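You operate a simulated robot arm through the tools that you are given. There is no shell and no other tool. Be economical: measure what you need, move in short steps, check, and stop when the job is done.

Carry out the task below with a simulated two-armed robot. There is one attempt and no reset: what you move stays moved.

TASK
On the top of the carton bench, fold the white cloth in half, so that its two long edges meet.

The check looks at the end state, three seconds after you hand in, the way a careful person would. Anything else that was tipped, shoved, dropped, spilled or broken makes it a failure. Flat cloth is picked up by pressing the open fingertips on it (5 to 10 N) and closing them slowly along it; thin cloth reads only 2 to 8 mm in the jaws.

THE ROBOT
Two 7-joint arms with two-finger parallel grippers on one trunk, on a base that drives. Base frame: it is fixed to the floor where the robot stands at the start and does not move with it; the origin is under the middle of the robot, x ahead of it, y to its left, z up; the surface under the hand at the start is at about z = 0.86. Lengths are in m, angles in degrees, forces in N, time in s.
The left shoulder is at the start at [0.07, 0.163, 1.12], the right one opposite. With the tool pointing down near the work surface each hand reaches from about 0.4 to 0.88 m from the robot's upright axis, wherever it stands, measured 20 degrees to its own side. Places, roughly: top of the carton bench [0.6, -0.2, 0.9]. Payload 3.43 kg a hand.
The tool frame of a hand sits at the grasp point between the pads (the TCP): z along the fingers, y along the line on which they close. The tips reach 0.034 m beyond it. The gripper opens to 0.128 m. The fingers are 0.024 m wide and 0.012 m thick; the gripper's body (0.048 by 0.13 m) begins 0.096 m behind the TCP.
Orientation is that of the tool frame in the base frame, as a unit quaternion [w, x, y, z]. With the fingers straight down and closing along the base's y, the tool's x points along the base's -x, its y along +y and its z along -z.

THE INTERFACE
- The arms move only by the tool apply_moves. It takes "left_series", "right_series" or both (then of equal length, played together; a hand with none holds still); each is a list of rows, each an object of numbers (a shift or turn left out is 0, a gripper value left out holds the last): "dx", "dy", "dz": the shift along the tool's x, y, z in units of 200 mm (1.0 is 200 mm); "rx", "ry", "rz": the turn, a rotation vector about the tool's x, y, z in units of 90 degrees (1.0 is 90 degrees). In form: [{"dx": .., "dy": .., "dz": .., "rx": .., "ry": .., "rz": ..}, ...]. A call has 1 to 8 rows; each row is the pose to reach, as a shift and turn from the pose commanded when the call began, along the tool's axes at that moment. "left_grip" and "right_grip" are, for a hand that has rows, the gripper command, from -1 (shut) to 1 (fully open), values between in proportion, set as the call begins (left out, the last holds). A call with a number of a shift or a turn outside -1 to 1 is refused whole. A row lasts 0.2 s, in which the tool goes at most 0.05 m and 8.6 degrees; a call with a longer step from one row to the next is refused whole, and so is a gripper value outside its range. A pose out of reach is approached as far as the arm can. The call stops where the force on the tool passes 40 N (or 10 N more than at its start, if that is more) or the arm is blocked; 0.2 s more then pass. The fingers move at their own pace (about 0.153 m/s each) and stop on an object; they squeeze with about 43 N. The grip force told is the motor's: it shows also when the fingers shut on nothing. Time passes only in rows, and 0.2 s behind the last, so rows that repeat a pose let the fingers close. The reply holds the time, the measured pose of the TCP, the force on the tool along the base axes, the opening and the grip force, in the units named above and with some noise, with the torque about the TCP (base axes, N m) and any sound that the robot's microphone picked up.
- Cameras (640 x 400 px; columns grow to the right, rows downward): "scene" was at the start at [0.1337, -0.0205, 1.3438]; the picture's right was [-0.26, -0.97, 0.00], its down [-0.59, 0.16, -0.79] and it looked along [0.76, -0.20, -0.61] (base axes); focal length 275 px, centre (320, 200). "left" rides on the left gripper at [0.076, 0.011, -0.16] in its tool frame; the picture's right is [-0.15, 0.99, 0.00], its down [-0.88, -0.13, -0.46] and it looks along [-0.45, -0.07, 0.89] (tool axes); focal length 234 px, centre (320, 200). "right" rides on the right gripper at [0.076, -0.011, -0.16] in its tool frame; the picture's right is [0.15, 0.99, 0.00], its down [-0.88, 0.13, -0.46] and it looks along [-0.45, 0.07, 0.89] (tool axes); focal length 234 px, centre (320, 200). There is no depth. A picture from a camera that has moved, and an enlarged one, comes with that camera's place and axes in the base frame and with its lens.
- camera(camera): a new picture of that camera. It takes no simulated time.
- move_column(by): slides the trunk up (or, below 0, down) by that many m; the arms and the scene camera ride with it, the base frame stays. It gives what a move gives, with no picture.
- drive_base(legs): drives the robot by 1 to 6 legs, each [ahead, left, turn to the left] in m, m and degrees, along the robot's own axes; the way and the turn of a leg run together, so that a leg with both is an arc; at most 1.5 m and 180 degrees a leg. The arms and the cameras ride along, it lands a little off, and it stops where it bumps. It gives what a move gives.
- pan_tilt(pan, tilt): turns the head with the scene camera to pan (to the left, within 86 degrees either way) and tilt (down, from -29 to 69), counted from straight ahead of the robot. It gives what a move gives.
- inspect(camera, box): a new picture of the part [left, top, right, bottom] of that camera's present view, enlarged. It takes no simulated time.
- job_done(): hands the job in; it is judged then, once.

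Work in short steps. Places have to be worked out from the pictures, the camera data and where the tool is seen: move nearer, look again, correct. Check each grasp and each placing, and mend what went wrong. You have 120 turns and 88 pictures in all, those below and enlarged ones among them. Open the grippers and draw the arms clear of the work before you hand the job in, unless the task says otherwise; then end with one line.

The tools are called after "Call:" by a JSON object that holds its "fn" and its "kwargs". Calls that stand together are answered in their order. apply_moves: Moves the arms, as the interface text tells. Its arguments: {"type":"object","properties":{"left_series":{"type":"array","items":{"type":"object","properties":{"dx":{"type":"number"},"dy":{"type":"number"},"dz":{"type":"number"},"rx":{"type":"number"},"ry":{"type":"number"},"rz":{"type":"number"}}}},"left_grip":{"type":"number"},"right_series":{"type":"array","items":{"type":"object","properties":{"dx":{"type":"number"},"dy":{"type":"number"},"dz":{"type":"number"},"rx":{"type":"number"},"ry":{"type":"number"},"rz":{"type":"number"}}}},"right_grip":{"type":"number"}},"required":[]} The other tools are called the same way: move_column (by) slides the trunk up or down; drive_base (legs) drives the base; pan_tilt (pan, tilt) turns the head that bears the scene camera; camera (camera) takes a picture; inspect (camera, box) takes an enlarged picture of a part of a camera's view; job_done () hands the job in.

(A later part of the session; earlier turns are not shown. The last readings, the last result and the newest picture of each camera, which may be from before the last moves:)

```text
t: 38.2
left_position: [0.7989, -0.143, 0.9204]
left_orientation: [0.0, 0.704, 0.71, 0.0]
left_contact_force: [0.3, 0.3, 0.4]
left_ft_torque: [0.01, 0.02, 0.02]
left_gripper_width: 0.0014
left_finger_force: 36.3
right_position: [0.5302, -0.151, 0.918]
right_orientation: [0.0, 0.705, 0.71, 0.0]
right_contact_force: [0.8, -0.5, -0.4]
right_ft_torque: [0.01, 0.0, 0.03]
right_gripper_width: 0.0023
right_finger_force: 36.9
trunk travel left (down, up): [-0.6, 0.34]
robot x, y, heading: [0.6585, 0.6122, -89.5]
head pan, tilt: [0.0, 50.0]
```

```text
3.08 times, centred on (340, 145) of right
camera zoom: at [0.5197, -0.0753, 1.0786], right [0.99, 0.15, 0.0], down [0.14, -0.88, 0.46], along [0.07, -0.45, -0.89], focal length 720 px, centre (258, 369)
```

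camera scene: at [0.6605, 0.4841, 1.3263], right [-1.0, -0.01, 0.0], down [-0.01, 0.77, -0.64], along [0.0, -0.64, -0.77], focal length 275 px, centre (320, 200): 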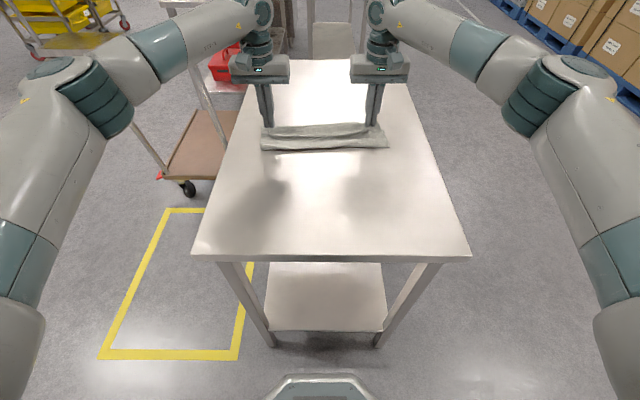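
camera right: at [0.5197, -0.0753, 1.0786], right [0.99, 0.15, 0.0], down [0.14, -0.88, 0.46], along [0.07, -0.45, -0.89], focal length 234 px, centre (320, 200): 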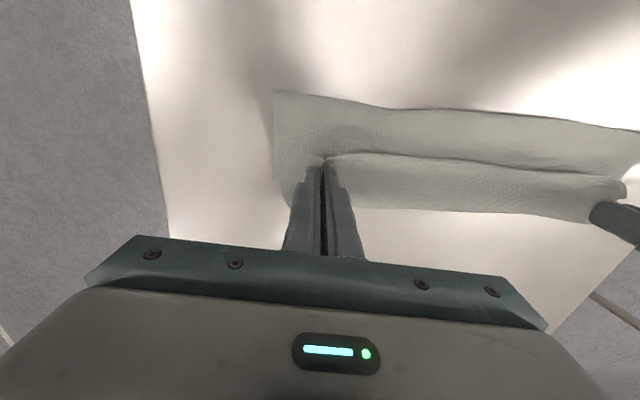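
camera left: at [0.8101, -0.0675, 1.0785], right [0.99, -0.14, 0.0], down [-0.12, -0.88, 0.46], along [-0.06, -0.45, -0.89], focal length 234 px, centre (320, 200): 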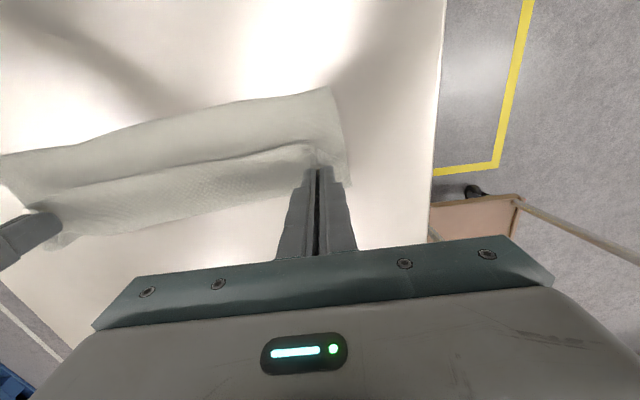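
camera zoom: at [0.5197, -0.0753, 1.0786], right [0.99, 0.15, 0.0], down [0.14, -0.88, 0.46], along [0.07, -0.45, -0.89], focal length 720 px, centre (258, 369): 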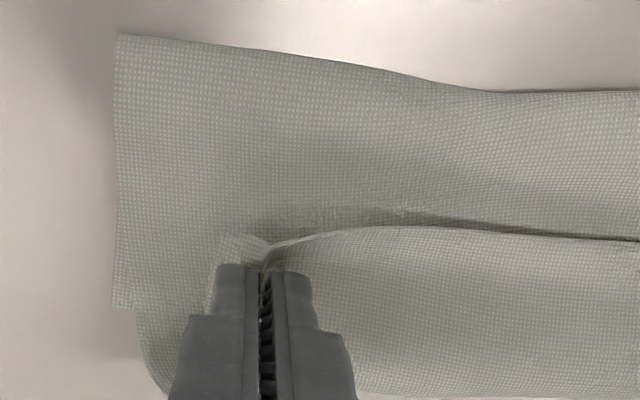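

The free edge still points back toward the robot: the vertical grip keeps it from flipping, so the cloth loops into a cuff. I undo the fold, drag the cloth 0.1 m nearer and raise the trunk, so the hands can roll the edge over (tilting the fingers back toward the robot) while folding.

Call:
{"fn": "apply_moves", "kwargs": {"left_series": [{"dx": 0, "dz": -0.08}, {"dx": 0.03, "dz": -0.18}, {"dx": 0.1, "dz": -0.28}, {"dx": 0.18, "dz": -0.36}, {"dx": 0.29, "dz": -0.41}, {"dx": 0.413, "dz": -0.43}, {"dx": 0.53, "dz": -0.4}, {"dx": 0.65, "dz": -0.33}], "right_series": [{"dx": 0, "dz": -0.08}, {"dx": 0.04, "dz": -0.18}, {"dx": 0.12, "dz": -0.28}, {"dx": 0.23, "dz": -0.36}, {"dx": 0.37, "dz": -0.41}, {"dx": 0.51, "dz": -0.43}, {"dx": 0.63, "dz": -0.4}, {"dx": 0.74, "dz": -0.33}]}}

Call:
{"fn": "apply_moves", "kwargs": {"left_series": [{"dx": 0.16, "dz": 0.12}, {"dx": 0.26, "dz": 0.25}, {"dx": 0.325, "dz": 0.36}, {"dx": 0.4, "dz": 0.4}, {"dx": 0.5, "dz": 0.4}, {"dx": 0.62, "dz": 0.4}, {"dx": 0.74, "dz": 0.4}, {"dx": 0.82, "dz": 0.4}], "right_series": [{"dx": 0.16, "dz": 0.12}, {"dx": 0.26, "dz": 0.25}, {"dx": 0.325, "dz": 0.36}, {"dx": 0.4, "dz": 0.4}, {"dx": 0.5, "dz": 0.4}, {"dx": 0.62, "dz": 0.4}, {"dx": 0.74, "dz": 0.4}, {"dx": 0.82, "dz": 0.4}]}}

Call:
{"fn": "camera", "kwargs": {"camera": "scene"}}

```text
t: 40.0
left_position: [0.8001, -0.0124, 0.9851]
left_orientation: [0.001, 0.705, 0.709, 0.0]
left_contact_force: [-0.2, 0.0, 0.1]
left_ft_torque: [-0.05, 0.01, -0.03]
left_gripper_width: 0.0015
left_finger_force: 35.8
right_position: [0.5308, -0.0031, 0.9863]
right_orientation: [0.0, 0.705, 0.709, -0.001]
right_contact_force: [0.5, 0.1, -0.1]
right_ft_torque: [-0.01, 0.02, 0.01]
right_gripper_width: 0.0018
right_finger_force: 36.9
trunk travel left (down, up): [-0.6, 0.34]
robot x, y, heading: [0.6555, 0.6098, -89.8]
head pan, tilt: [0.0, 50.0]
```

```text
t: 41.8
left_position: [0.7979, 0.1506, 0.9068]
left_orientation: [0.001, 0.705, 0.709, -0.001]
left_contact_force: [1.1, -0.5, -1.0]
left_ft_torque: [-0.01, 0.02, -0.02]
left_gripper_width: 0.0014
left_finger_force: 36.2
right_position: [0.5281, 0.1611, 0.905]
right_orientation: [0.0, 0.704, 0.71, 0.0]
right_contact_force: [-0.2, -0.8, 0.0]
right_ft_torque: [0.0, 0.01, 0.0]
right_gripper_width: 0.0019
right_finger_force: 37.3
trunk travel left (down, up): [-0.6, 0.34]
robot x, y, heading: [0.661, 0.6103, -89.5]
head pan, tilt: [0.0, 50.0]
```

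```text
56 pictures are left
camera scene: at [0.6605, 0.4841, 1.3263], right [-1.0, -0.01, 0.0], down [-0.01, 0.77, -0.64], along [0.0, -0.64, -0.77], focal length 275 px, centre (320, 200)
```

scene: 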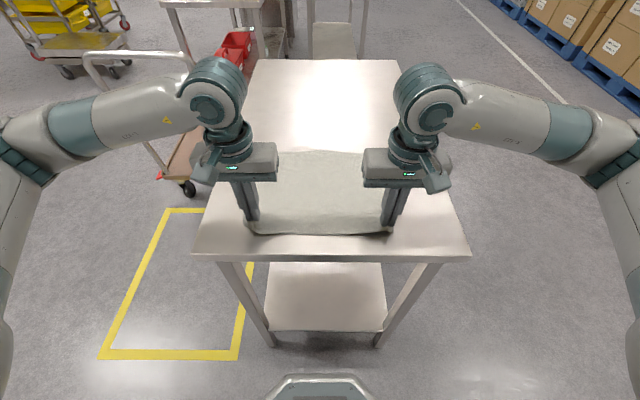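

The cloth is flat again and nearer. I raise the trunk in 5 cm steps, lowering the hands by the same each time to keep the grip at the table.

Call:
{"fn": "move_column", "kwargs": {"by": 0.06}}

Call:
{"fn": "apply_moves", "kwargs": {"left_series": [{"dz": 0.15}, {"dz": 0.3}, {"dz": 0.3}], "right_series": [{"dz": 0.15}, {"dz": 0.3}, {"dz": 0.3}]}}

Call:
{"fn": "move_column", "kwargs": {"by": 0.06}}

Call:
{"fn": "apply_moves", "kwargs": {"left_series": [{"dz": 0.15}, {"dz": 0.3}, {"dz": 0.3}], "right_series": [{"dz": 0.15}, {"dz": 0.3}, {"dz": 0.3}]}}

```text
t: 42.8
left_position: [0.7969, 0.1501, 0.9658]
left_orientation: [0.001, 0.704, 0.71, 0.0]
left_contact_force: [0.0, 0.7, -0.2]
left_ft_torque: [0.02, 0.04, 0.01]
left_gripper_width: 0.0015
left_finger_force: 36.2
right_position: [0.5279, 0.1609, 0.965]
right_orientation: [0.0, 0.705, 0.709, 0.0]
right_contact_force: [0.2, 0.4, -1.0]
right_ft_torque: [-0.01, -0.01, 0.01]
right_gripper_width: 0.0021
right_finger_force: 36.2
trunk travel left (down, up): [-0.66, 0.28]
robot x, y, heading: [0.6609, 0.6102, -89.3]
head pan, tilt: [0.0, 50.0]
```

```text
t: 43.6
left_position: [0.7981, 0.152, 0.9074]
left_orientation: [0.001, 0.704, 0.71, -0.002]
left_contact_force: [-0.4, -0.8, 4.1]
left_ft_torque: [-0.01, -0.05, -0.03]
left_gripper_width: 0.0016
left_finger_force: 36.4
right_position: [0.5279, 0.163, 0.9052]
right_orientation: [-0.001, 0.705, 0.71, 0.001]
right_contact_force: [0.0, -0.5, 0.0]
right_ft_torque: [-0.02, 0.0, 0.02]
right_gripper_width: 0.002
right_finger_force: 37.0
trunk travel left (down, up): [-0.66, 0.28]
robot x, y, heading: [0.6614, 0.6089, -89.7]
head pan, tilt: [0.0, 50.0]
```

```text
t: 44.6
left_position: [0.7969, 0.1504, 0.9659]
left_orientation: [0.0, 0.705, 0.71, 0.0]
left_contact_force: [-0.1, -0.7, 0.4]
left_ft_torque: [0.01, 0.02, -0.01]
left_gripper_width: 0.0012
left_finger_force: 36.9
right_position: [0.5277, 0.1617, 0.9637]
right_orientation: [0.0, 0.705, 0.71, 0.0]
right_contact_force: [0.2, 0.0, 0.7]
right_ft_torque: [-0.02, 0.02, 0.04]
right_gripper_width: 0.0021
right_finger_force: 36.2
trunk travel left (down, up): [-0.72, 0.22]
robot x, y, heading: [0.6596, 0.6085, -90.2]
head pan, tilt: [0.0, 50.0]
```

```text
t: 45.4
left_position: [0.798, 0.1504, 0.906]
left_orientation: [0.0, 0.705, 0.71, -0.001]
left_contact_force: [0.6, -0.3, 0.4]
left_ft_torque: [-0.02, 0.04, -0.01]
left_gripper_width: 0.0016
left_finger_force: 36.6
right_position: [0.5272, 0.1636, 0.9043]
right_orientation: [0.001, 0.704, 0.71, 0.0]
right_contact_force: [-0.6, -0.8, 0.6]
right_ft_torque: [0.02, -0.03, 0.04]
right_gripper_width: 0.0019
right_finger_force: 36.7
trunk travel left (down, up): [-0.72, 0.22]
robot x, y, heading: [0.6602, 0.6093, -89.8]
head pan, tilt: [0.0, 50.0]
```

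One more trunk step, and I drag the cloth a further 5 cm nearer so the wrists have reach for the roll.

Call:
{"fn": "move_column", "kwargs": {"by": 0.06}}

Call:
{"fn": "apply_moves", "kwargs": {"left_series": [{"dz": 0.15}, {"dz": 0.3}, {"dz": 0.3}, {"dx": 0.08, "dz": 0.3}, {"dx": 0.16, "dz": 0.3}, {"dx": 0.25, "dz": 0.3}, {"dx": 0.25, "dz": 0.3}], "right_series": [{"dz": 0.15}, {"dz": 0.3}, {"dz": 0.3}, {"dx": 0.08, "dz": 0.3}, {"dx": 0.16, "dz": 0.3}, {"dx": 0.25, "dz": 0.3}, {"dx": 0.25, "dz": 0.3}]}}

Call:
{"fn": "camera", "kwargs": {"camera": "scene"}}

```text
t: 46.4
left_position: [0.7973, 0.1497, 0.966]
left_orientation: [0.0, 0.705, 0.709, 0.0]
left_contact_force: [-1.1, -0.8, -0.5]
left_ft_torque: [-0.02, 0.03, 0.03]
left_gripper_width: 0.0016
left_finger_force: 36.6
right_position: [0.5272, 0.162, 0.9641]
right_orientation: [0.0, 0.704, 0.71, 0.001]
right_contact_force: [-0.4, -0.2, 0.7]
right_ft_torque: [0.05, -0.01, 0.08]
right_gripper_width: 0.002
right_finger_force: 36.5
trunk travel left (down, up): [-0.78, 0.16]
robot x, y, heading: [0.6608, 0.6103, -89.6]
head pan, tilt: [0.0, 50.0]
```

```text
t: 48.0
left_position: [0.7969, 0.2004, 0.9065]
left_orientation: [0.001, 0.705, 0.71, 0.0]
left_contact_force: [-0.1, 0.0, -0.2]
left_ft_torque: [-0.02, -0.03, -0.01]
left_gripper_width: 0.0016
left_finger_force: 36.4
right_position: [0.5281, 0.2121, 0.9024]
right_orientation: [0.0, 0.705, 0.71, 0.0]
right_contact_force: [0.2, 1.4, -0.1]
right_ft_torque: [0.01, -0.02, 0.0]
right_gripper_width: 0.0023
right_finger_force: 36.5
trunk travel left (down, up): [-0.78, 0.16]
robot x, y, heading: [0.6602, 0.6087, -89.5]
head pan, tilt: [0.0, 50.0]
```

```text
55 pictures are left
camera scene: at [0.6605, 0.4834, 1.5062], right [-1.0, -0.01, 0.0], down [-0.01, 0.77, -0.64], along [0.0, -0.64, -0.77], focal length 275 px, centre (320, 200)
```

scene: 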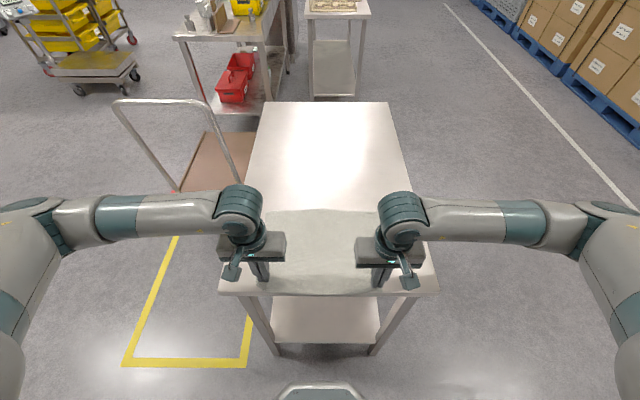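

The cloth is flat with the far edge at y≈−0.018, near edge ≈0.225, so the fold line should be y≈0.105. I now lift along an arc while tilting the fingers back toward the robot (up to 60°).

Call:
{"fn": "apply_moves", "kwargs": {"left_series": [{"dx": -0.033, "dz": -0.091, "ry": 0.083}, {"dx": -0.082, "dz": -0.176, "ry": 0.166}, {"dx": -0.147, "dz": -0.251, "ry": 0.25}, {"dx": -0.226, "dz": -0.313, "ry": 0.333}, {"dx": -0.317, "dz": -0.36, "ry": 0.416}, {"dx": -0.415, "dz": -0.389, "ry": 0.5}, {"dx": -0.52, "dz": -0.4, "ry": 0.583}, {"dx": -0.624, "dz": -0.39, "ry": 0.667}], "right_series": [{"dx": -0.034, "dz": -0.103, "ry": 0.083}, {"dx": -0.087, "dz": -0.199, "ry": 0.166}, {"dx": -0.157, "dz": -0.284, "ry": 0.25}, {"dx": -0.244, "dz": -0.355, "ry": 0.333}, {"dx": -0.344, "dz": -0.41, "ry": 0.416}, {"dx": -0.452, "dz": -0.444, "ry": 0.5}, {"dx": -0.568, "dz": -0.459, "ry": 0.583}, {"dx": -0.684, "dz": -0.45, "ry": 0.667}]}}

Call:
{"fn": "camera", "kwargs": {"camera": "scene"}}

Call:
{"fn": "camera", "kwargs": {"camera": "right"}}

```text
t: 49.8
left_position: [0.7989, 0.075, 0.983]
left_orientation: [-0.356, 0.61, 0.614, 0.352]
left_contact_force: [0.7, -2.4, -2.3]
left_ft_torque: [-0.06, 0.01, 0.06]
left_gripper_width: 0.0014
left_finger_force: 36.1
right_position: [0.5283, 0.0733, 0.9934]
right_orientation: [-0.354, 0.611, 0.614, 0.353]
right_contact_force: [-0.3, 0.0, -0.4]
right_ft_torque: [0.07, -0.02, -0.01]
right_gripper_width: 0.002
right_finger_force: 36.9
trunk travel left (down, up): [-0.78, 0.16]
robot x, y, heading: [0.6596, 0.6119, -89.7]
head pan, tilt: [0.0, 50.0]
```

```text
54 pictures are left
camera scene: at [0.6605, 0.4813, 1.5059], right [-1.0, -0.01, 0.0], down [-0.01, 0.77, -0.64], along [0.0, -0.64, -0.77], focal length 275 px, centre (320, 200)
```

scene: 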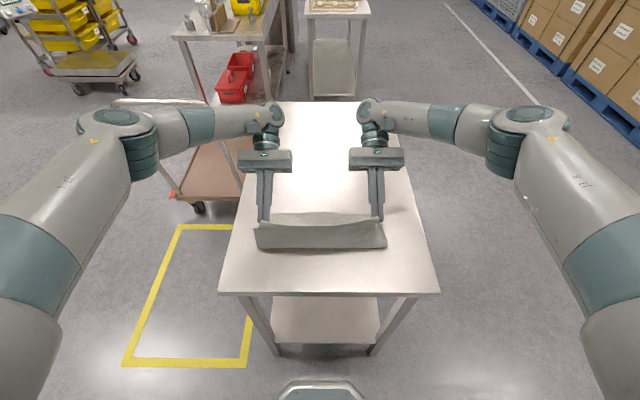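

```text
53 pictures are left
camera right: at [0.5185, -0.027, 1.1391], right [0.99, 0.08, 0.13], down [0.14, -0.83, -0.54], along [0.06, 0.55, -0.83], focal length 234 px, centre (320, 200)
```

right: 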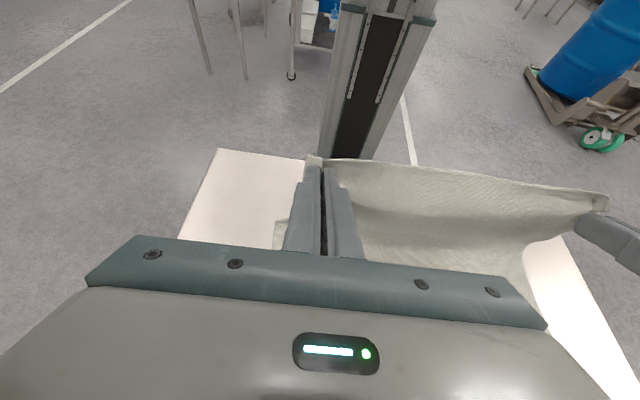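

The tilt works: the body now hangs from the fingertips and the edge is rolling over. I continue the arc down toward the far edge with tilt to 80°, stopping about 4 cm up to look.

Call:
{"fn": "apply_moves", "kwargs": {"left_series": [{"dx": -0.086, "dz": -0.099, "ry": 0.067}, {"dx": -0.201, "dz": -0.171, "ry": 0.133}, {"dx": -0.333, "dz": -0.215, "ry": 0.2}, {"dx": -0.462, "dz": -0.229, "ry": 0.222}, {"dx": -0.56, "dz": -0.218, "ry": 0.222}, {"dx": -0.56, "dz": -0.218, "ry": 0.222}], "right_series": [{"dx": -0.091, "dz": -0.101, "ry": 0.067}, {"dx": -0.217, "dz": -0.181, "ry": 0.133}, {"dx": -0.361, "dz": -0.229, "ry": 0.2}, {"dx": -0.502, "dz": -0.245, "ry": 0.222}, {"dx": -0.603, "dz": -0.22, "ry": 0.222}, {"dx": -0.603, "dz": -0.22, "ry": 0.222}]}}

Call:
{"fn": "camera", "kwargs": {"camera": "scene"}}

Call:
{"fn": "inspect", "kwargs": {"camera": "scene", "box": [240, 170, 410, 280]}}

Call:
{"fn": "camera", "kwargs": {"camera": "right"}}

```text
t: 51.2
left_position: [0.8014, 0.1342, 0.9506]
left_orientation: [-0.456, 0.54, 0.544, 0.453]
left_contact_force: [-1.0, 0.5, 0.7]
left_ft_torque: [-0.08, 0.02, 0.02]
left_gripper_width: 0.0016
left_finger_force: 36.9
left hand out of reach, approached as far as the arm can: row 1, 2, 3, 4, 5, 6
right_position: [0.5268, 0.1325, 0.952]
right_orientation: [-0.455, 0.541, 0.543, 0.454]
right_contact_force: [0.4, -0.5, -0.7]
right_ft_torque: [-0.02, -0.05, -0.08]
right_gripper_width: 0.002
right_finger_force: 36.4
right hand out of reach, approached as far as the arm can: row 1, 2, 3, 4, 5, 6
trunk travel left (down, up): [-0.78, 0.16]
robot x, y, heading: [0.6613, 0.6095, -89.6]
head pan, tilt: [0.0, 50.0]
```

```text
52 pictures are left
camera scene: at [0.6604, 0.4839, 1.5063], right [-1.0, -0.01, 0.0], down [-0.01, 0.77, -0.64], along [0.0, -0.64, -0.77], focal length 275 px, centre (320, 200)
```

scene: 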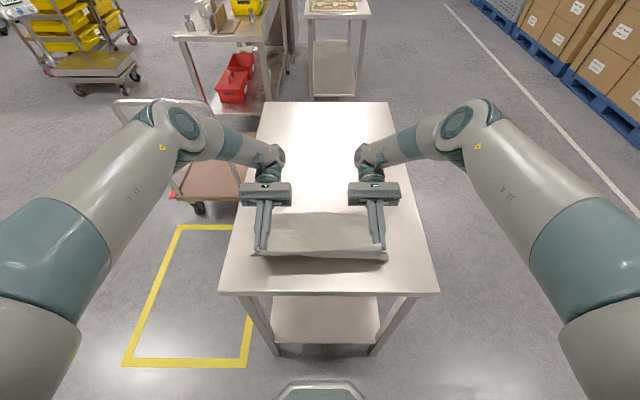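

```text
3.64 times, centred on (325, 225) of scene
camera zoom: at [0.6604, 0.4839, 1.5063], right [-1.0, -0.01, 0.0], down [-0.01, 0.77, -0.64], along [0.0, -0.64, -0.77], focal length 1000 px, centre (302, 109)
```

zoom: 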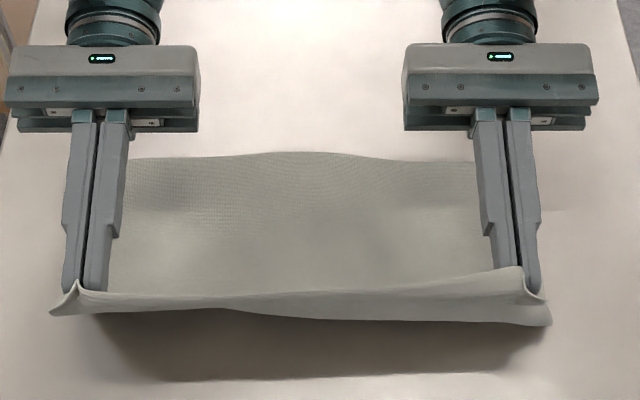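

```text
50 pictures are left
camera right: at [0.5162, -0.0124, 1.0555], right [0.99, 0.03, 0.14], down [0.13, -0.6, -0.79], along [0.06, 0.8, -0.6], focal length 234 px, centre (320, 200)
```

right: 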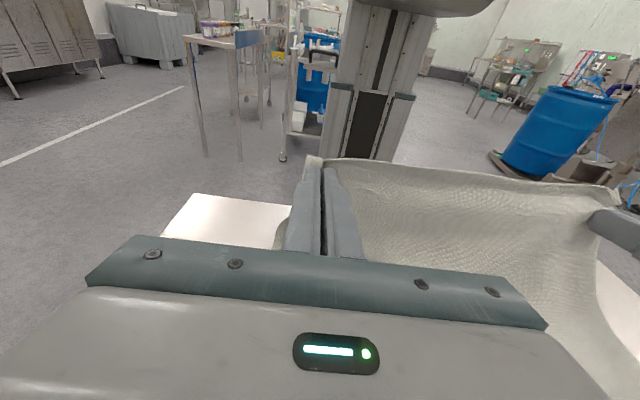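

The arms ran out of reach at 80° tilt. Driving about 6 cm closer and lowering the trunk will help; I drive first (the base still clears the bench) and re-read the pose.

Call:
{"fn": "drive_base", "kwargs": {"legs": [[0.06, 0, 0]]}}

Call:
{"fn": "apply_moves", "kwargs": {"left_series": [{"dz": 0}], "right_series": [{"dz": 0}]}}

```text
t: 52.2
left_position: [0.802, 0.077, 0.952]
left_orientation: [-0.455, 0.54, 0.545, 0.452]
left_contact_force: [-0.7, -0.1, 0.4]
left_ft_torque: [-0.01, 0.03, 0.05]
left_gripper_width: 0.0017
left_finger_force: 36.3
right_position: [0.5253, 0.0747, 0.9529]
right_orientation: [-0.455, 0.541, 0.544, 0.453]
right_contact_force: [0.9, 0.8, -0.8]
right_ft_torque: [-0.04, -0.05, -0.02]
right_gripper_width: 0.002
right_finger_force: 37.2
trunk travel left (down, up): [-0.78, 0.16]
robot x, y, heading: [0.6573, 0.5523, -89.4]
head pan, tilt: [0.0, 50.0]
```

```text
t: 52.6
left_position: [0.8011, 0.0776, 0.9509]
left_orientation: [-0.455, 0.541, 0.545, 0.452]
left_contact_force: [-0.8, 0.2, 0.4]
left_ft_torque: [-0.05, 0.05, 0.02]
left_gripper_width: 0.0014
left_finger_force: 36.2
right_position: [0.5261, 0.0747, 0.9539]
right_orientation: [-0.454, 0.542, 0.544, 0.453]
right_contact_force: [0.0, 0.0, -0.2]
right_ft_torque: [-0.02, -0.02, 0.0]
right_gripper_width: 0.0019
right_finger_force: 36.7
trunk travel left (down, up): [-0.78, 0.16]
robot x, y, heading: [0.6567, 0.5504, -89.6]
head pan, tilt: [0.0, 50.0]
```

Pose is in sync again. I raise the hands slightly with the tilt eased to 70°, then lower the trunk 6 cm to gain forward reach.

Call:
{"fn": "apply_moves", "kwargs": {"left_series": [{"dx": 0.065, "dz": -0.062, "ry": -0.06}, {"dx": 0.13, "dz": -0.125, "ry": -0.111}, {"dx": 0.13, "dz": -0.125, "ry": -0.111}], "right_series": [{"dx": 0.065, "dz": -0.062, "ry": -0.06}, {"dx": 0.13, "dz": -0.125, "ry": -0.111}, {"dx": 0.13, "dz": -0.125, "ry": -0.111}]}}

Call:
{"fn": "move_column", "kwargs": {"by": -0.06}}

```text
t: 53.4
left_position: [0.8011, 0.0549, 0.9798]
left_orientation: [-0.406, 0.578, 0.582, 0.403]
left_contact_force: [-1.4, -0.5, 0.2]
left_ft_torque: [0.03, 0.07, 0.04]
left_gripper_width: 0.0015
left_finger_force: 36.4
right_position: [0.5252, 0.0522, 0.9821]
right_orientation: [-0.406, 0.579, 0.58, 0.405]
right_contact_force: [0.4, 0.5, 0.0]
right_ft_torque: [0.0, -0.03, -0.04]
right_gripper_width: 0.002
right_finger_force: 36.6
trunk travel left (down, up): [-0.78, 0.16]
robot x, y, heading: [0.6583, 0.5505, -89.8]
head pan, tilt: [0.0, 50.0]
```

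```text
t: 54.4
left_position: [0.801, 0.0557, 0.92]
left_orientation: [-0.405, 0.578, 0.582, 0.403]
left_contact_force: [-0.1, -0.1, 0.1]
left_ft_torque: [0.02, 0.05, 0.03]
left_gripper_width: 0.0016
left_finger_force: 36.4
right_position: [0.526, 0.0532, 0.9236]
right_orientation: [-0.405, 0.578, 0.581, 0.404]
right_contact_force: [1.7, 0.6, -0.4]
right_ft_torque: [0.0, -0.04, -0.04]
right_gripper_width: 0.0018
right_finger_force: 37.2
trunk travel left (down, up): [-0.72, 0.22]
robot x, y, heading: [0.6598, 0.5498, -89.7]
head pan, tilt: [0.0, 50.0]
```

Continuing: forward and up a little, then another 5 cm of trunk down.

Call:
{"fn": "apply_moves", "kwargs": {"left_series": [{"dx": 0.032, "dz": -0.13}, {"dx": 0.064, "dz": -0.263}, {"dx": 0.064, "dz": -0.263}], "right_series": [{"dx": 0.032, "dz": -0.13}, {"dx": 0.064, "dz": -0.263}, {"dx": 0.064, "dz": -0.263}]}}

Call:
{"fn": "move_column", "kwargs": {"by": -0.04}}

Call:
{"fn": "camera", "kwargs": {"camera": "scene"}}

```text
t: 55.2
left_position: [0.8025, 0.0177, 0.9504]
left_orientation: [-0.406, 0.578, 0.584, 0.401]
left_contact_force: [-0.7, 0.7, 0.9]
left_ft_torque: [-0.03, 0.04, 0.03]
left_gripper_width: 0.0015
left_finger_force: 36.9
left hand out of reach, approached as far as the arm can: row 2, 3
right_position: [0.5268, 0.0168, 0.9524]
right_orientation: [-0.404, 0.579, 0.582, 0.404]
right_contact_force: [0.8, -0.2, -0.3]
right_ft_torque: [0.0, -0.09, -0.04]
right_gripper_width: 0.0017
right_finger_force: 36.6
right hand out of reach, approached as far as the arm can: row 2, 3
trunk travel left (down, up): [-0.72, 0.22]
robot x, y, heading: [0.6604, 0.5506, -89.6]
head pan, tilt: [0.0, 50.0]
```

```text
t: 56.0
left_position: [0.802, 0.0206, 0.9109]
left_orientation: [-0.405, 0.578, 0.583, 0.401]
left_contact_force: [-0.4, 0.5, 0.1]
left_ft_torque: [-0.01, 0.0, 0.04]
left_gripper_width: 0.0017
left_finger_force: 36.5
right_position: [0.5259, 0.0177, 0.9139]
right_orientation: [-0.405, 0.579, 0.582, 0.403]
right_contact_force: [1.2, -0.3, 1.0]
right_ft_torque: [0.01, -0.04, -0.04]
right_gripper_width: 0.0019
right_finger_force: 36.8
trunk travel left (down, up): [-0.68, 0.26]
robot x, y, heading: [0.6603, 0.5523, -89.9]
head pan, tilt: [0.0, 50.0]
```

```text
49 pictures are left
camera scene: at [0.6608, 0.426, 1.4064], right [-1.0, -0.01, 0.0], down [-0.01, 0.77, -0.64], along [0.0, -0.64, -0.77], focal length 275 px, centre (320, 200)
```

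scene: 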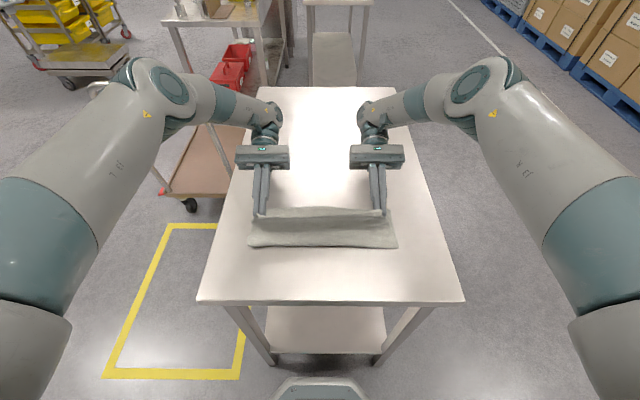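

Good progress: the edge is ~4 cm above the table and about 5 cm short of the far edge. I ease the tilt to 60° for reach, step forward, and lower the trunk another 4 cm.

Call:
{"fn": "apply_moves", "kwargs": {"left_series": [{"dx": 0.054, "dz": -0.07, "ry": -0.056}, {"dx": 0.108, "dz": -0.141, "ry": -0.111}, {"dx": 0.108, "dz": -0.141, "ry": -0.111}], "right_series": [{"dx": 0.054, "dz": -0.07, "ry": -0.056}, {"dx": 0.108, "dz": -0.141, "ry": -0.111}, {"dx": 0.108, "dz": -0.141, "ry": -0.111}]}}

Call:
{"fn": "move_column", "kwargs": {"by": -0.04}}

Call:
{"fn": "inspect", "kwargs": {"camera": "scene", "box": [230, 130, 420, 270]}}

```text
t: 56.8
left_position: [0.8023, -0.0013, 0.9406]
left_orientation: [-0.353, 0.611, 0.616, 0.35]
left_contact_force: [-1.0, -0.8, 0.0]
left_ft_torque: [0.0, 0.0, 0.05]
left_gripper_width: 0.0016
left_finger_force: 36.0
right_position: [0.5256, -0.0023, 0.9418]
right_orientation: [-0.353, 0.612, 0.615, 0.351]
right_contact_force: [1.5, 0.4, -0.3]
right_ft_torque: [0.01, -0.06, 0.02]
right_gripper_width: 0.0018
right_finger_force: 37.0
trunk travel left (down, up): [-0.68, 0.26]
robot x, y, heading: [0.66, 0.5456, -89.4]
head pan, tilt: [0.0, 50.0]
```

```text
t: 57.7
left_position: [0.8026, 0.0011, 0.9014]
left_orientation: [-0.353, 0.611, 0.616, 0.351]
left_contact_force: [-1.1, -0.3, 0.1]
left_ft_torque: [0.02, 0.02, -0.04]
left_gripper_width: 0.0
left_finger_force: 32.9
right_position: [0.5255, -0.0008, 0.9026]
right_orientation: [-0.352, 0.612, 0.614, 0.351]
right_contact_force: [-0.3, 0.5, 1.3]
right_ft_torque: [0.0, -0.02, 0.01]
right_gripper_width: 0.0021
right_finger_force: 36.5
trunk travel left (down, up): [-0.64, 0.3]
robot x, y, heading: [0.6584, 0.5478, -89.5]
head pan, tilt: [0.0, 50.0]
```

```text
2.86 times, centred on (325, 200) of scene
camera zoom: at [0.6608, 0.4258, 1.3664], right [-1.0, -0.01, 0.0], down [0.0, 0.77, -0.64], along [0.0, -0.64, -0.77], focal length 786 px, centre (306, 200)
```

zoom: 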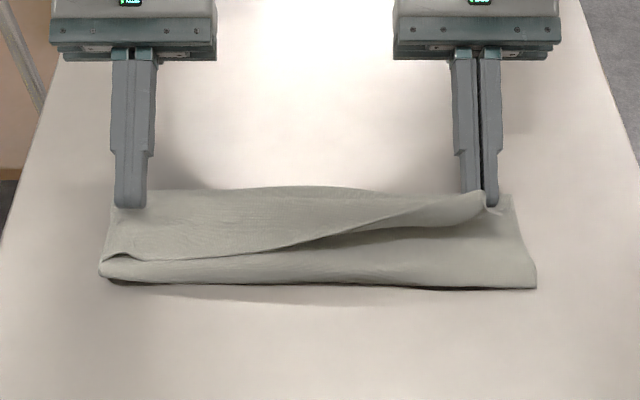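

The left corner slipped out and the free edge still trails as a cuff open toward the robot. I release the right too and withdraw both hands straight up to see how the cloth settles.

Call:
{"fn": "apply_moves", "kwargs": {"left_series": [{"dz": 0}, {"dz": 0}, {"dx": 0.1, "dz": -0.058}, {"dx": 0.25, "dz": -0.144}, {"dx": 0.43, "dz": -0.25}, {"dx": 0.6, "dz": -0.35}], "right_series": [{"dz": 0}, {"dz": 0}, {"dx": 0.1, "dz": -0.058}, {"dx": 0.25, "dz": -0.144}, {"dx": 0.43, "dz": -0.25}, {"dx": 0.6, "dz": -0.35}], "left_grip": -0.7, "right_grip": -0.7}}

Call:
{"fn": "apply_moves", "kwargs": {"left_series": [{"ry": -0.09}, {"ry": -0.18}, {"ry": -0.27}, {"ry": -0.36}, {"ry": -0.45}, {"ry": -0.54}, {"ry": -0.63}, {"ry": -0.667}], "right_series": [{"ry": -0.09}, {"ry": -0.18}, {"ry": -0.27}, {"ry": -0.36}, {"ry": -0.45}, {"ry": -0.54}, {"ry": -0.63}, {"ry": -0.667}]}}

Call:
{"fn": "inspect", "kwargs": {"camera": "scene", "box": [220, 130, 430, 290]}}

Call:
{"fn": "camera", "kwargs": {"camera": "left"}}

Call:
{"fn": "camera", "kwargs": {"camera": "right"}}

```text
t: 59.1
left_position: [0.803, 0.0025, 1.0418]
left_orientation: [-0.353, 0.611, 0.617, 0.348]
left_contact_force: [-0.1, 0.9, 0.3]
left_ft_torque: [-0.05, -0.01, 0.01]
left_gripper_width: 0.0195
left_finger_force: 0.1
right_position: [0.5258, 0.001, 1.0434]
right_orientation: [-0.351, 0.613, 0.615, 0.35]
right_contact_force: [0.5, 1.4, 0.3]
right_ft_torque: [0.0, 0.0, -0.02]
right_gripper_width: 0.0194
right_finger_force: 0.0
trunk travel left (down, up): [-0.64, 0.3]
robot x, y, heading: [0.6584, 0.5501, -89.5]
head pan, tilt: [0.0, 50.0]
```

```text
t: 60.9
left_position: [0.803, -0.0003, 1.0393]
left_orientation: [0.003, 0.703, 0.711, -0.004]
left_contact_force: [-1.1, 0.5, -0.4]
left_ft_torque: [-0.06, 0.01, 0.01]
left_gripper_width: 0.0193
left_finger_force: 0.0
right_position: [0.525, -0.0025, 1.0417]
right_orientation: [0.004, 0.707, 0.708, -0.002]
right_contact_force: [0.5, 0.5, -0.8]
right_ft_torque: [0.02, -0.02, 0.01]
right_gripper_width: 0.0193
right_finger_force: 0.0
trunk travel left (down, up): [-0.64, 0.3]
robot x, y, heading: [0.6579, 0.5524, -89.7]
head pan, tilt: [0.0, 50.0]
```

```text
2.50 times, centred on (325, 210) of scene
camera zoom: at [0.6608, 0.425, 1.3663], right [-1.0, -0.01, 0.0], down [0.0, 0.77, -0.64], along [0.0, -0.64, -0.77], focal length 687 px, centre (308, 175)
```

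zoom: 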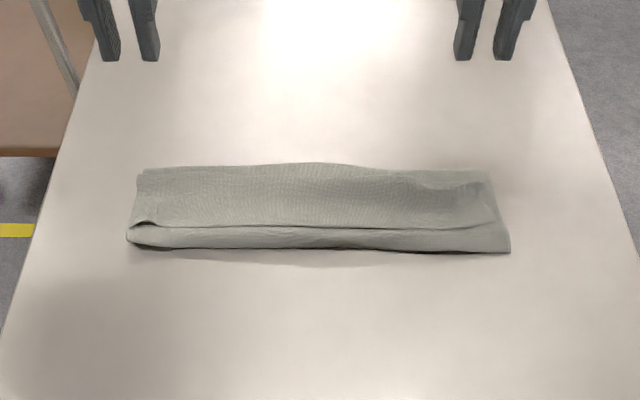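

```text
46 pictures are left
camera left: at [0.8132, 0.0763, 1.1978], right [0.99, -0.14, 0.0], down [-0.12, -0.88, 0.46], along [-0.06, -0.46, -0.89], focal length 234 px, centre (320, 200)
```

left: 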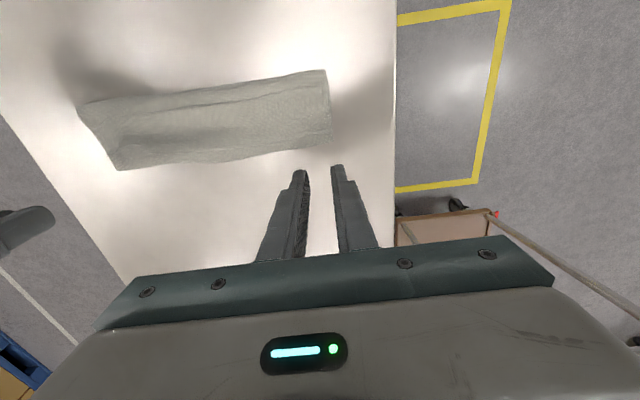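

```text
45 pictures are left
camera right: at [0.515, 0.0755, 1.2007], right [0.99, 0.15, 0.0], down [0.13, -0.88, 0.46], along [0.07, -0.46, -0.89], focal length 234 px, centre (320, 200)
```

right: 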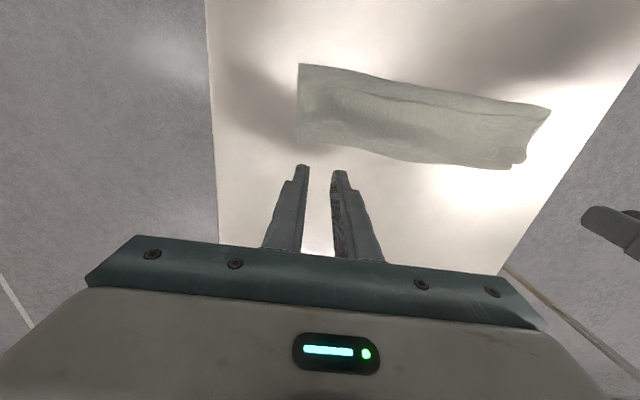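

The cloth has settled as a neat Z: bottom y −0.005…0.088, with the free edge on top at y≈0.075. Better plan: drag it flat again until its near edge overhangs the bench's near edge (y≈0.25) by ~2.5 cm, grip that strip from both sides with fingers horizontal along x, and roll the hands 180° for a true fold. First I back up the robot.

Call:
{"fn": "drive_base", "kwargs": {"legs": [[-0.17, 0, 0]]}}

Call:
{"fn": "move_column", "kwargs": {"by": -0.04}}

Call:
{"fn": "pan_tilt", "kwargs": {"pan": 0, "tilt": 55}}

Call:
{"fn": "camera", "kwargs": {"camera": "scene"}}

```text
t: 62.3
left_position: [0.8025, 0.1683, 1.04]
left_orientation: [0.002, 0.703, 0.711, -0.002]
left_contact_force: [-0.4, -0.6, 0.6]
left_ft_torque: [0.02, 0.01, -0.04]
left_gripper_width: 0.0192
left_finger_force: 0.0
right_position: [0.5249, 0.1674, 1.0405]
right_orientation: [0.002, 0.705, 0.709, -0.003]
right_contact_force: [0.4, -0.6, 0.6]
right_ft_torque: [-0.01, 0.02, 0.02]
right_gripper_width: 0.0194
right_finger_force: 0.1
trunk travel left (down, up): [-0.64, 0.3]
robot x, y, heading: [0.6602, 0.7217, -89.6]
head pan, tilt: [0.0, 50.0]
```

```text
t: 63.1
left_position: [0.8028, 0.1686, 0.9999]
left_orientation: [0.003, 0.704, 0.711, -0.002]
left_contact_force: [-0.5, -0.3, -0.4]
left_ft_torque: [0.01, 0.03, 0.03]
left_gripper_width: 0.0192
left_finger_force: 0.0
right_position: [0.5262, 0.1668, 1.0014]
right_orientation: [0.002, 0.705, 0.709, -0.002]
right_contact_force: [0.8, 0.7, -1.2]
right_ft_torque: [0.01, -0.02, 0.0]
right_gripper_width: 0.0194
right_finger_force: 0.1
trunk travel left (down, up): [-0.6, 0.34]
robot x, y, heading: [0.6573, 0.7202, -89.9]
head pan, tilt: [0.0, 50.0]
```

```text
t: 63.8
left_position: [0.8036, 0.1689, 0.9999]
left_orientation: [0.002, 0.703, 0.711, -0.002]
left_contact_force: [1.2, 0.2, -1.0]
left_ft_torque: [0.01, -0.03, 0.02]
left_gripper_width: 0.0193
left_finger_force: 0.1
right_position: [0.5263, 0.1673, 1.0014]
right_orientation: [0.002, 0.705, 0.709, -0.003]
right_contact_force: [0.0, -0.1, 0.2]
right_ft_torque: [-0.04, -0.03, 0.0]
right_gripper_width: 0.0192
right_finger_force: 0.1
trunk travel left (down, up): [-0.6, 0.34]
robot x, y, heading: [0.6569, 0.7179, -89.5]
head pan, tilt: [0.0, 55.0]
```

```text
44 pictures are left
camera scene: at [0.6597, 0.5987, 1.3198], right [-1.0, -0.01, 0.0], down [-0.01, 0.82, -0.57], along [0.0, -0.57, -0.82], focal length 275 px, centre (320, 200)
```

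scene: 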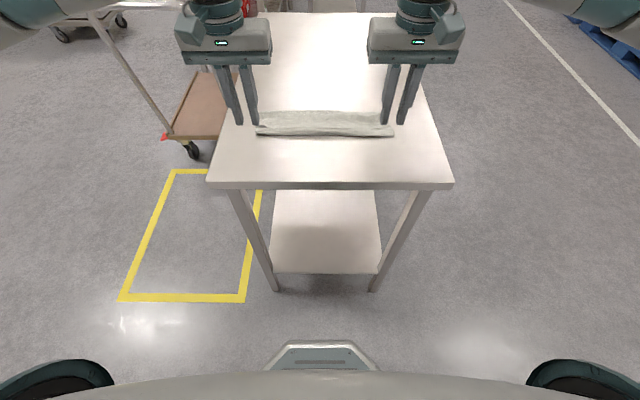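

I bring both hands over the upper free edge's corners (y≈0.05), jaws at 36 mm.

Call:
{"fn": "apply_moves", "kwargs": {"left_series": [{"dx": -0.15, "dz": 0.05}, {"dx": -0.3, "dz": 0.1}, {"dx": -0.45, "dz": 0.2}, {"dx": -0.595, "dz": 0.3}, {"dx": -0.595, "dz": 0.39}, {"dx": -0.595, "dz": 0.39}], "right_series": [{"dx": -0.15, "dz": 0.05}, {"dx": -0.3, "dz": 0.1}, {"dx": -0.45, "dz": 0.2}, {"dx": -0.587, "dy": 0.02, "dz": 0.3}, {"dx": -0.587, "dy": 0.02, "dz": 0.39}, {"dx": -0.587, "dy": 0.02, "dz": 0.39}], "left_grip": -0.44, "right_grip": -0.44}}

Call:
{"fn": "inspect", "kwargs": {"camera": "left", "box": [160, 60, 440, 230]}}

Call:
{"fn": "inspect", "kwargs": {"camera": "right", "box": [200, 60, 480, 230]}}

```text
t: 65.2
left_position: [0.804, 0.0502, 0.9213]
left_orientation: [0.002, 0.703, 0.711, -0.003]
left_contact_force: [0.3, 0.2, -0.2]
left_ft_torque: [0.01, 0.02, 0.03]
left_gripper_width: 0.0356
left_finger_force: 0.0
right_position: [0.5319, 0.0495, 0.9228]
right_orientation: [0.002, 0.706, 0.709, -0.003]
right_contact_force: [0.3, 0.0, -0.9]
right_ft_torque: [0.03, 0.0, 0.03]
right_gripper_width: 0.0358
right_finger_force: 0.1
trunk travel left (down, up): [-0.6, 0.34]
robot x, y, heading: [0.6597, 0.7219, -89.5]
head pan, tilt: [0.0, 55.0]
```

```text
2.29 times, centred on (300, 145) of left
camera zoom: at [0.814, 0.1256, 1.08], right [0.99, -0.14, 0.0], down [-0.12, -0.88, 0.46], along [-0.06, -0.46, -0.89], focal length 535 px, centre (366, 326)
```

zoom: 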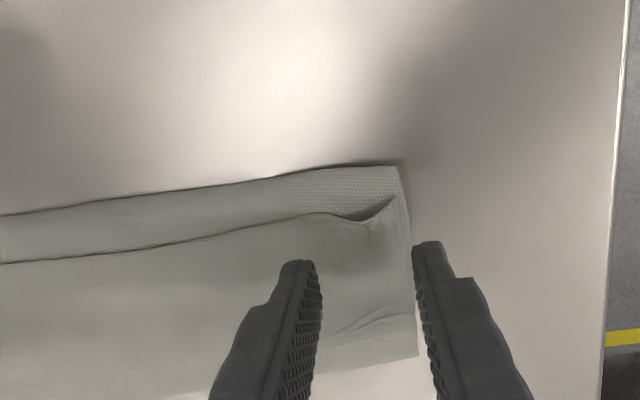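

```text
2.29 times, centred on (340, 145) of right
camera zoom: at [0.5203, 0.1262, 1.0819], right [0.99, 0.15, 0.0], down [0.14, -0.88, 0.46], along [0.07, -0.46, -0.89], focal length 535 px, centre (274, 326)
```

zoom: 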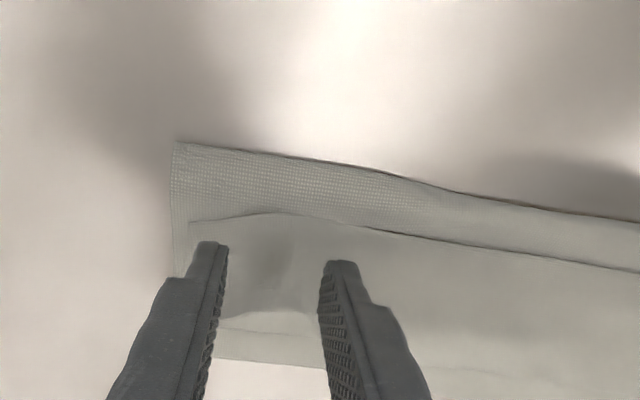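

I shift each hand ~13 mm inward and lower to contact.

Call:
{"fn": "apply_moves", "kwargs": {"left_series": [{"dy": -0.065, "dz": 0}, {"dy": -0.065, "dz": 0.06}, {"dy": -0.065, "dz": 0.09}, {"dy": -0.065, "dz": 0.11}, {"dy": -0.065, "dz": 0.125}, {"dy": -0.065, "dz": 0.125}], "right_series": [{"dy": 0.065, "dz": 0}, {"dy": 0.065, "dz": 0.06}, {"dy": 0.065, "dz": 0.09}, {"dy": 0.065, "dz": 0.11}, {"dy": 0.065, "dz": 0.13}, {"dy": 0.065, "dz": 0.13}]}}

```text
t: 66.6
left_position: [0.7915, 0.0477, 0.8972]
left_orientation: [0.002, 0.703, 0.711, -0.004]
left_contact_force: [-0.3, -0.6, 4.5]
left_ft_torque: [0.0, 0.04, -0.03]
left_gripper_width: 0.0359
left_finger_force: 0.1
right_position: [0.5415, 0.0493, 0.8978]
right_orientation: [0.002, 0.705, 0.709, -0.002]
right_contact_force: [-0.3, 0.7, 1.5]
right_ft_torque: [0.0, 0.0, 0.02]
right_gripper_width: 0.0358
right_finger_force: 0.0
trunk travel left (down, up): [-0.6, 0.34]
robot x, y, heading: [0.6588, 0.7204, -89.7]
head pan, tilt: [0.0, 55.0]
```

Contact is starting; a touch more press, then slow closing.

Call:
{"fn": "apply_moves", "kwargs": {"left_series": [{"dz": 0.005}, {"dz": 0.006}, {"dz": 0.006}], "right_series": [{"dz": 0.008}, {"dz": 0.01}, {"dz": 0.01}]}}

Call:
{"fn": "apply_moves", "kwargs": {"left_series": [{"dz": 0}, {"dz": 0}], "right_series": [{"dz": 0}, {"dz": 0}], "left_grip": -0.56, "right_grip": -0.56}}

```text
t: 67.4
left_position: [0.7901, 0.0488, 0.8985]
left_orientation: [0.002, 0.704, 0.711, -0.004]
left_contact_force: [0.4, -3.1, 10.5]
left_ft_torque: [0.02, 0.06, 0.02]
left_gripper_width: 0.0358
left_finger_force: 0.1
right_position: [0.5437, 0.0504, 0.8976]
right_orientation: [0.003, 0.705, 0.709, -0.002]
right_contact_force: [1.9, -1.1, 8.7]
right_ft_torque: [-0.05, 0.06, 0.05]
right_gripper_width: 0.0357
right_finger_force: 0.0
trunk travel left (down, up): [-0.6, 0.34]
robot x, y, heading: [0.6566, 0.7184, -89.3]
head pan, tilt: [0.0, 55.0]
```

```text
t: 68.0
left_position: [0.7903, 0.049, 0.8978]
left_orientation: [0.002, 0.703, 0.711, -0.003]
left_contact_force: [-1.4, 0.0, 8.7]
left_ft_torque: [-0.02, -0.01, 0.0]
left_gripper_width: 0.0276
left_finger_force: 0.0
right_position: [0.5435, 0.0491, 0.8976]
right_orientation: [0.002, 0.705, 0.709, -0.003]
right_contact_force: [1.8, -1.8, 10.2]
right_ft_torque: [-0.01, 0.04, 0.0]
right_gripper_width: 0.0277
right_finger_force: 0.1
trunk travel left (down, up): [-0.6, 0.34]
robot x, y, heading: [0.6614, 0.722, -89.4]
head pan, tilt: [0.0, 55.0]
```

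Force 9–10 N on both; I keep closing slowly.

Call:
{"fn": "apply_moves", "kwargs": {"left_series": [{"dz": 0.001}, {"dz": 0.001}], "right_series": [{"dz": 0}, {"dz": 0}], "left_grip": -0.7, "right_grip": -0.7}}

Call:
{"fn": "apply_moves", "kwargs": {"left_series": [{"dz": 0}, {"dz": 0}], "right_series": [{"dz": 0}, {"dz": 0}], "left_grip": -0.84, "right_grip": -0.84}}

Call:
{"fn": "apply_moves", "kwargs": {"left_series": [{"dz": 0}, {"dz": 0}, {"dz": 0}], "right_series": [{"dz": 0}, {"dz": 0}, {"dz": 0}], "left_grip": -1, "right_grip": -1}}

Call:
{"fn": "inspect", "kwargs": {"camera": "left", "box": [160, 60, 440, 230]}}

Call:
{"fn": "inspect", "kwargs": {"camera": "right", "box": [200, 60, 480, 230]}}

```text
t: 68.6
left_position: [0.7909, 0.0494, 0.8971]
left_orientation: [0.003, 0.703, 0.711, -0.003]
left_contact_force: [-0.8, 1.0, 7.7]
left_ft_torque: [0.06, -0.06, -0.02]
left_gripper_width: 0.0184
left_finger_force: 0.1
right_position: [0.5432, 0.05, 0.8965]
right_orientation: [0.004, 0.705, 0.709, -0.003]
right_contact_force: [-1.0, 0.8, 9.7]
right_ft_torque: [0.12, 0.02, 0.0]
right_gripper_width: 0.0188
right_finger_force: 0.0
trunk travel left (down, up): [-0.6, 0.34]
robot x, y, heading: [0.6585, 0.7201, -89.5]
head pan, tilt: [0.0, 55.0]
```

```text
t: 69.2
left_position: [0.7913, 0.05, 0.8984]
left_orientation: [0.003, 0.703, 0.711, -0.003]
left_contact_force: [-0.9, 0.3, 6.1]
left_ft_torque: [0.0, 0.01, 0.03]
left_gripper_width: 0.0087
left_finger_force: 0.0
right_position: [0.5429, 0.0502, 0.8964]
right_orientation: [0.002, 0.705, 0.709, -0.003]
right_contact_force: [0.1, -0.5, 10.2]
right_ft_torque: [0.0, 0.0, -0.01]
right_gripper_width: 0.0096
right_finger_force: 0.0
trunk travel left (down, up): [-0.6, 0.34]
robot x, y, heading: [0.6587, 0.7207, -89.3]
head pan, tilt: [0.0, 55.0]
```

```text
t: 70.0
left_position: [0.7903, 0.0505, 0.8964]
left_orientation: [0.004, 0.703, 0.711, -0.003]
left_contact_force: [1.1, 0.1, 8.1]
left_ft_torque: [0.04, -0.06, -0.01]
left_gripper_width: 0.0
left_finger_force: 33.5
right_position: [0.5433, 0.0496, 0.8972]
right_orientation: [0.003, 0.705, 0.709, -0.004]
right_contact_force: [-0.3, 0.4, 11.1]
right_ft_torque: [0.05, 0.02, 0.0]
right_gripper_width: 0.0025
right_finger_force: 36.9
trunk travel left (down, up): [-0.6, 0.34]
robot x, y, heading: [0.6601, 0.718, -89.5]
head pan, tilt: [0.0, 55.0]
```

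```text
2.29 times, centred on (300, 145) of left
camera zoom: at [0.8012, 0.1266, 1.0556], right [0.99, -0.14, 0.0], down [-0.12, -0.88, 0.46], along [-0.06, -0.46, -0.89], focal length 535 px, centre (366, 326)
```

zoom: 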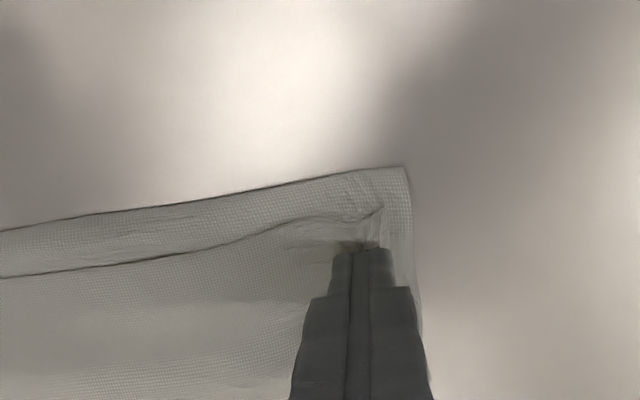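

```text
2.29 times, centred on (340, 145) of right
camera zoom: at [0.5325, 0.1274, 1.0565], right [0.99, 0.15, 0.0], down [0.13, -0.88, 0.46], along [0.07, -0.46, -0.89], focal length 535 px, centre (274, 326)
```

zoom: 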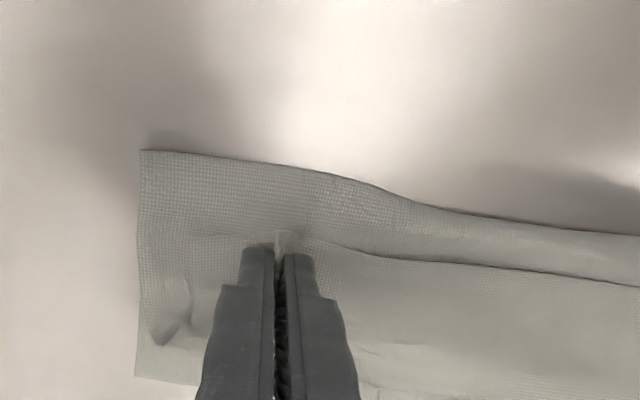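

Right holds; left missed. I reopen the left and press a bit harder, as worked before.

Call:
{"fn": "apply_moves", "kwargs": {"left_series": [{"dz": -0.05}, {"dz": -0.05}, {"dz": -0.05}, {"dy": -0.02, "dz": -0.02}, {"dy": -0.02, "dz": 0.008}, {"dy": -0.02, "dz": 0.014}, {"dy": -0.02, "dz": 0.014}], "left_grip": -0.4}}

Call:
{"fn": "apply_moves", "kwargs": {"left_series": [{"dz": 0}, {"dz": 0}], "left_grip": -0.56}}

Call:
{"fn": "apply_moves", "kwargs": {"left_series": [{"dz": 0}, {"dz": 0}], "left_grip": -0.72}}

Call:
{"fn": "inspect", "kwargs": {"camera": "left", "box": [160, 60, 440, 230]}}

```text
t: 71.6
left_position: [0.7858, 0.0492, 0.8968]
left_orientation: [0.003, 0.703, 0.711, -0.005]
left_contact_force: [1.5, 0.4, 22.4]
left_ft_torque: [0.1, -0.35, 0.01]
left_gripper_width: 0.0386
left_finger_force: 0.3
right_position: [0.5434, 0.0519, 0.8968]
right_orientation: [0.003, 0.705, 0.709, -0.003]
right_contact_force: [0.1, -1.5, 5.2]
right_ft_torque: [-0.06, 0.0, 0.0]
right_gripper_width: 0.0023
right_finger_force: 37.3
trunk travel left (down, up): [-0.6, 0.34]
robot x, y, heading: [0.6597, 0.721, -89.3]
head pan, tilt: [0.0, 55.0]
```

```text
t: 72.2
left_position: [0.7864, 0.0502, 0.8977]
left_orientation: [0.004, 0.703, 0.711, -0.004]
left_contact_force: [5.1, -1.4, 30.2]
left_ft_torque: [0.09, -0.45, 0.02]
left_gripper_width: 0.0259
left_finger_force: 6.9
right_position: [0.5424, 0.052, 0.8967]
right_orientation: [0.003, 0.705, 0.709, -0.003]
right_contact_force: [1.2, -0.2, 2.3]
right_ft_torque: [-0.07, -0.02, 0.03]
right_gripper_width: 0.0025
right_finger_force: 37.4
trunk travel left (down, up): [-0.6, 0.34]
robot x, y, heading: [0.6588, 0.7175, -89.4]
head pan, tilt: [0.0, 55.0]
```

```text
t: 72.8
left_position: [0.7869, 0.0503, 0.8972]
left_orientation: [0.004, 0.704, 0.711, -0.005]
left_contact_force: [0.9, -0.6, 33.5]
left_ft_torque: [0.08, -0.19, 0.04]
left_gripper_width: 0.015
left_finger_force: 0.2
right_position: [0.5431, 0.0505, 0.8984]
right_orientation: [0.004, 0.706, 0.709, -0.004]
right_contact_force: [-0.3, 0.5, 0.8]
right_ft_torque: [0.01, -0.05, 0.02]
right_gripper_width: 0.0021
right_finger_force: 36.9
trunk travel left (down, up): [-0.6, 0.34]
robot x, y, heading: [0.6574, 0.7198, -89.6]
head pan, tilt: [0.0, 55.0]
```

```text
2.29 times, centred on (300, 145) of left
camera zoom: at [0.7961, 0.128, 1.0548], right [0.99, -0.14, 0.0], down [-0.12, -0.88, 0.47], along [-0.06, -0.46, -0.88], focal length 535 px, centre (366, 326)
```

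zoom: 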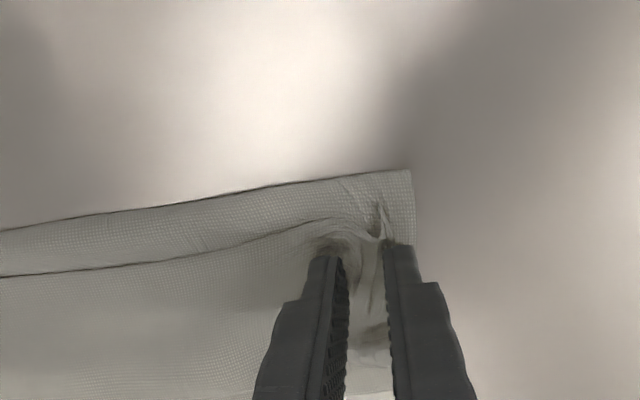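

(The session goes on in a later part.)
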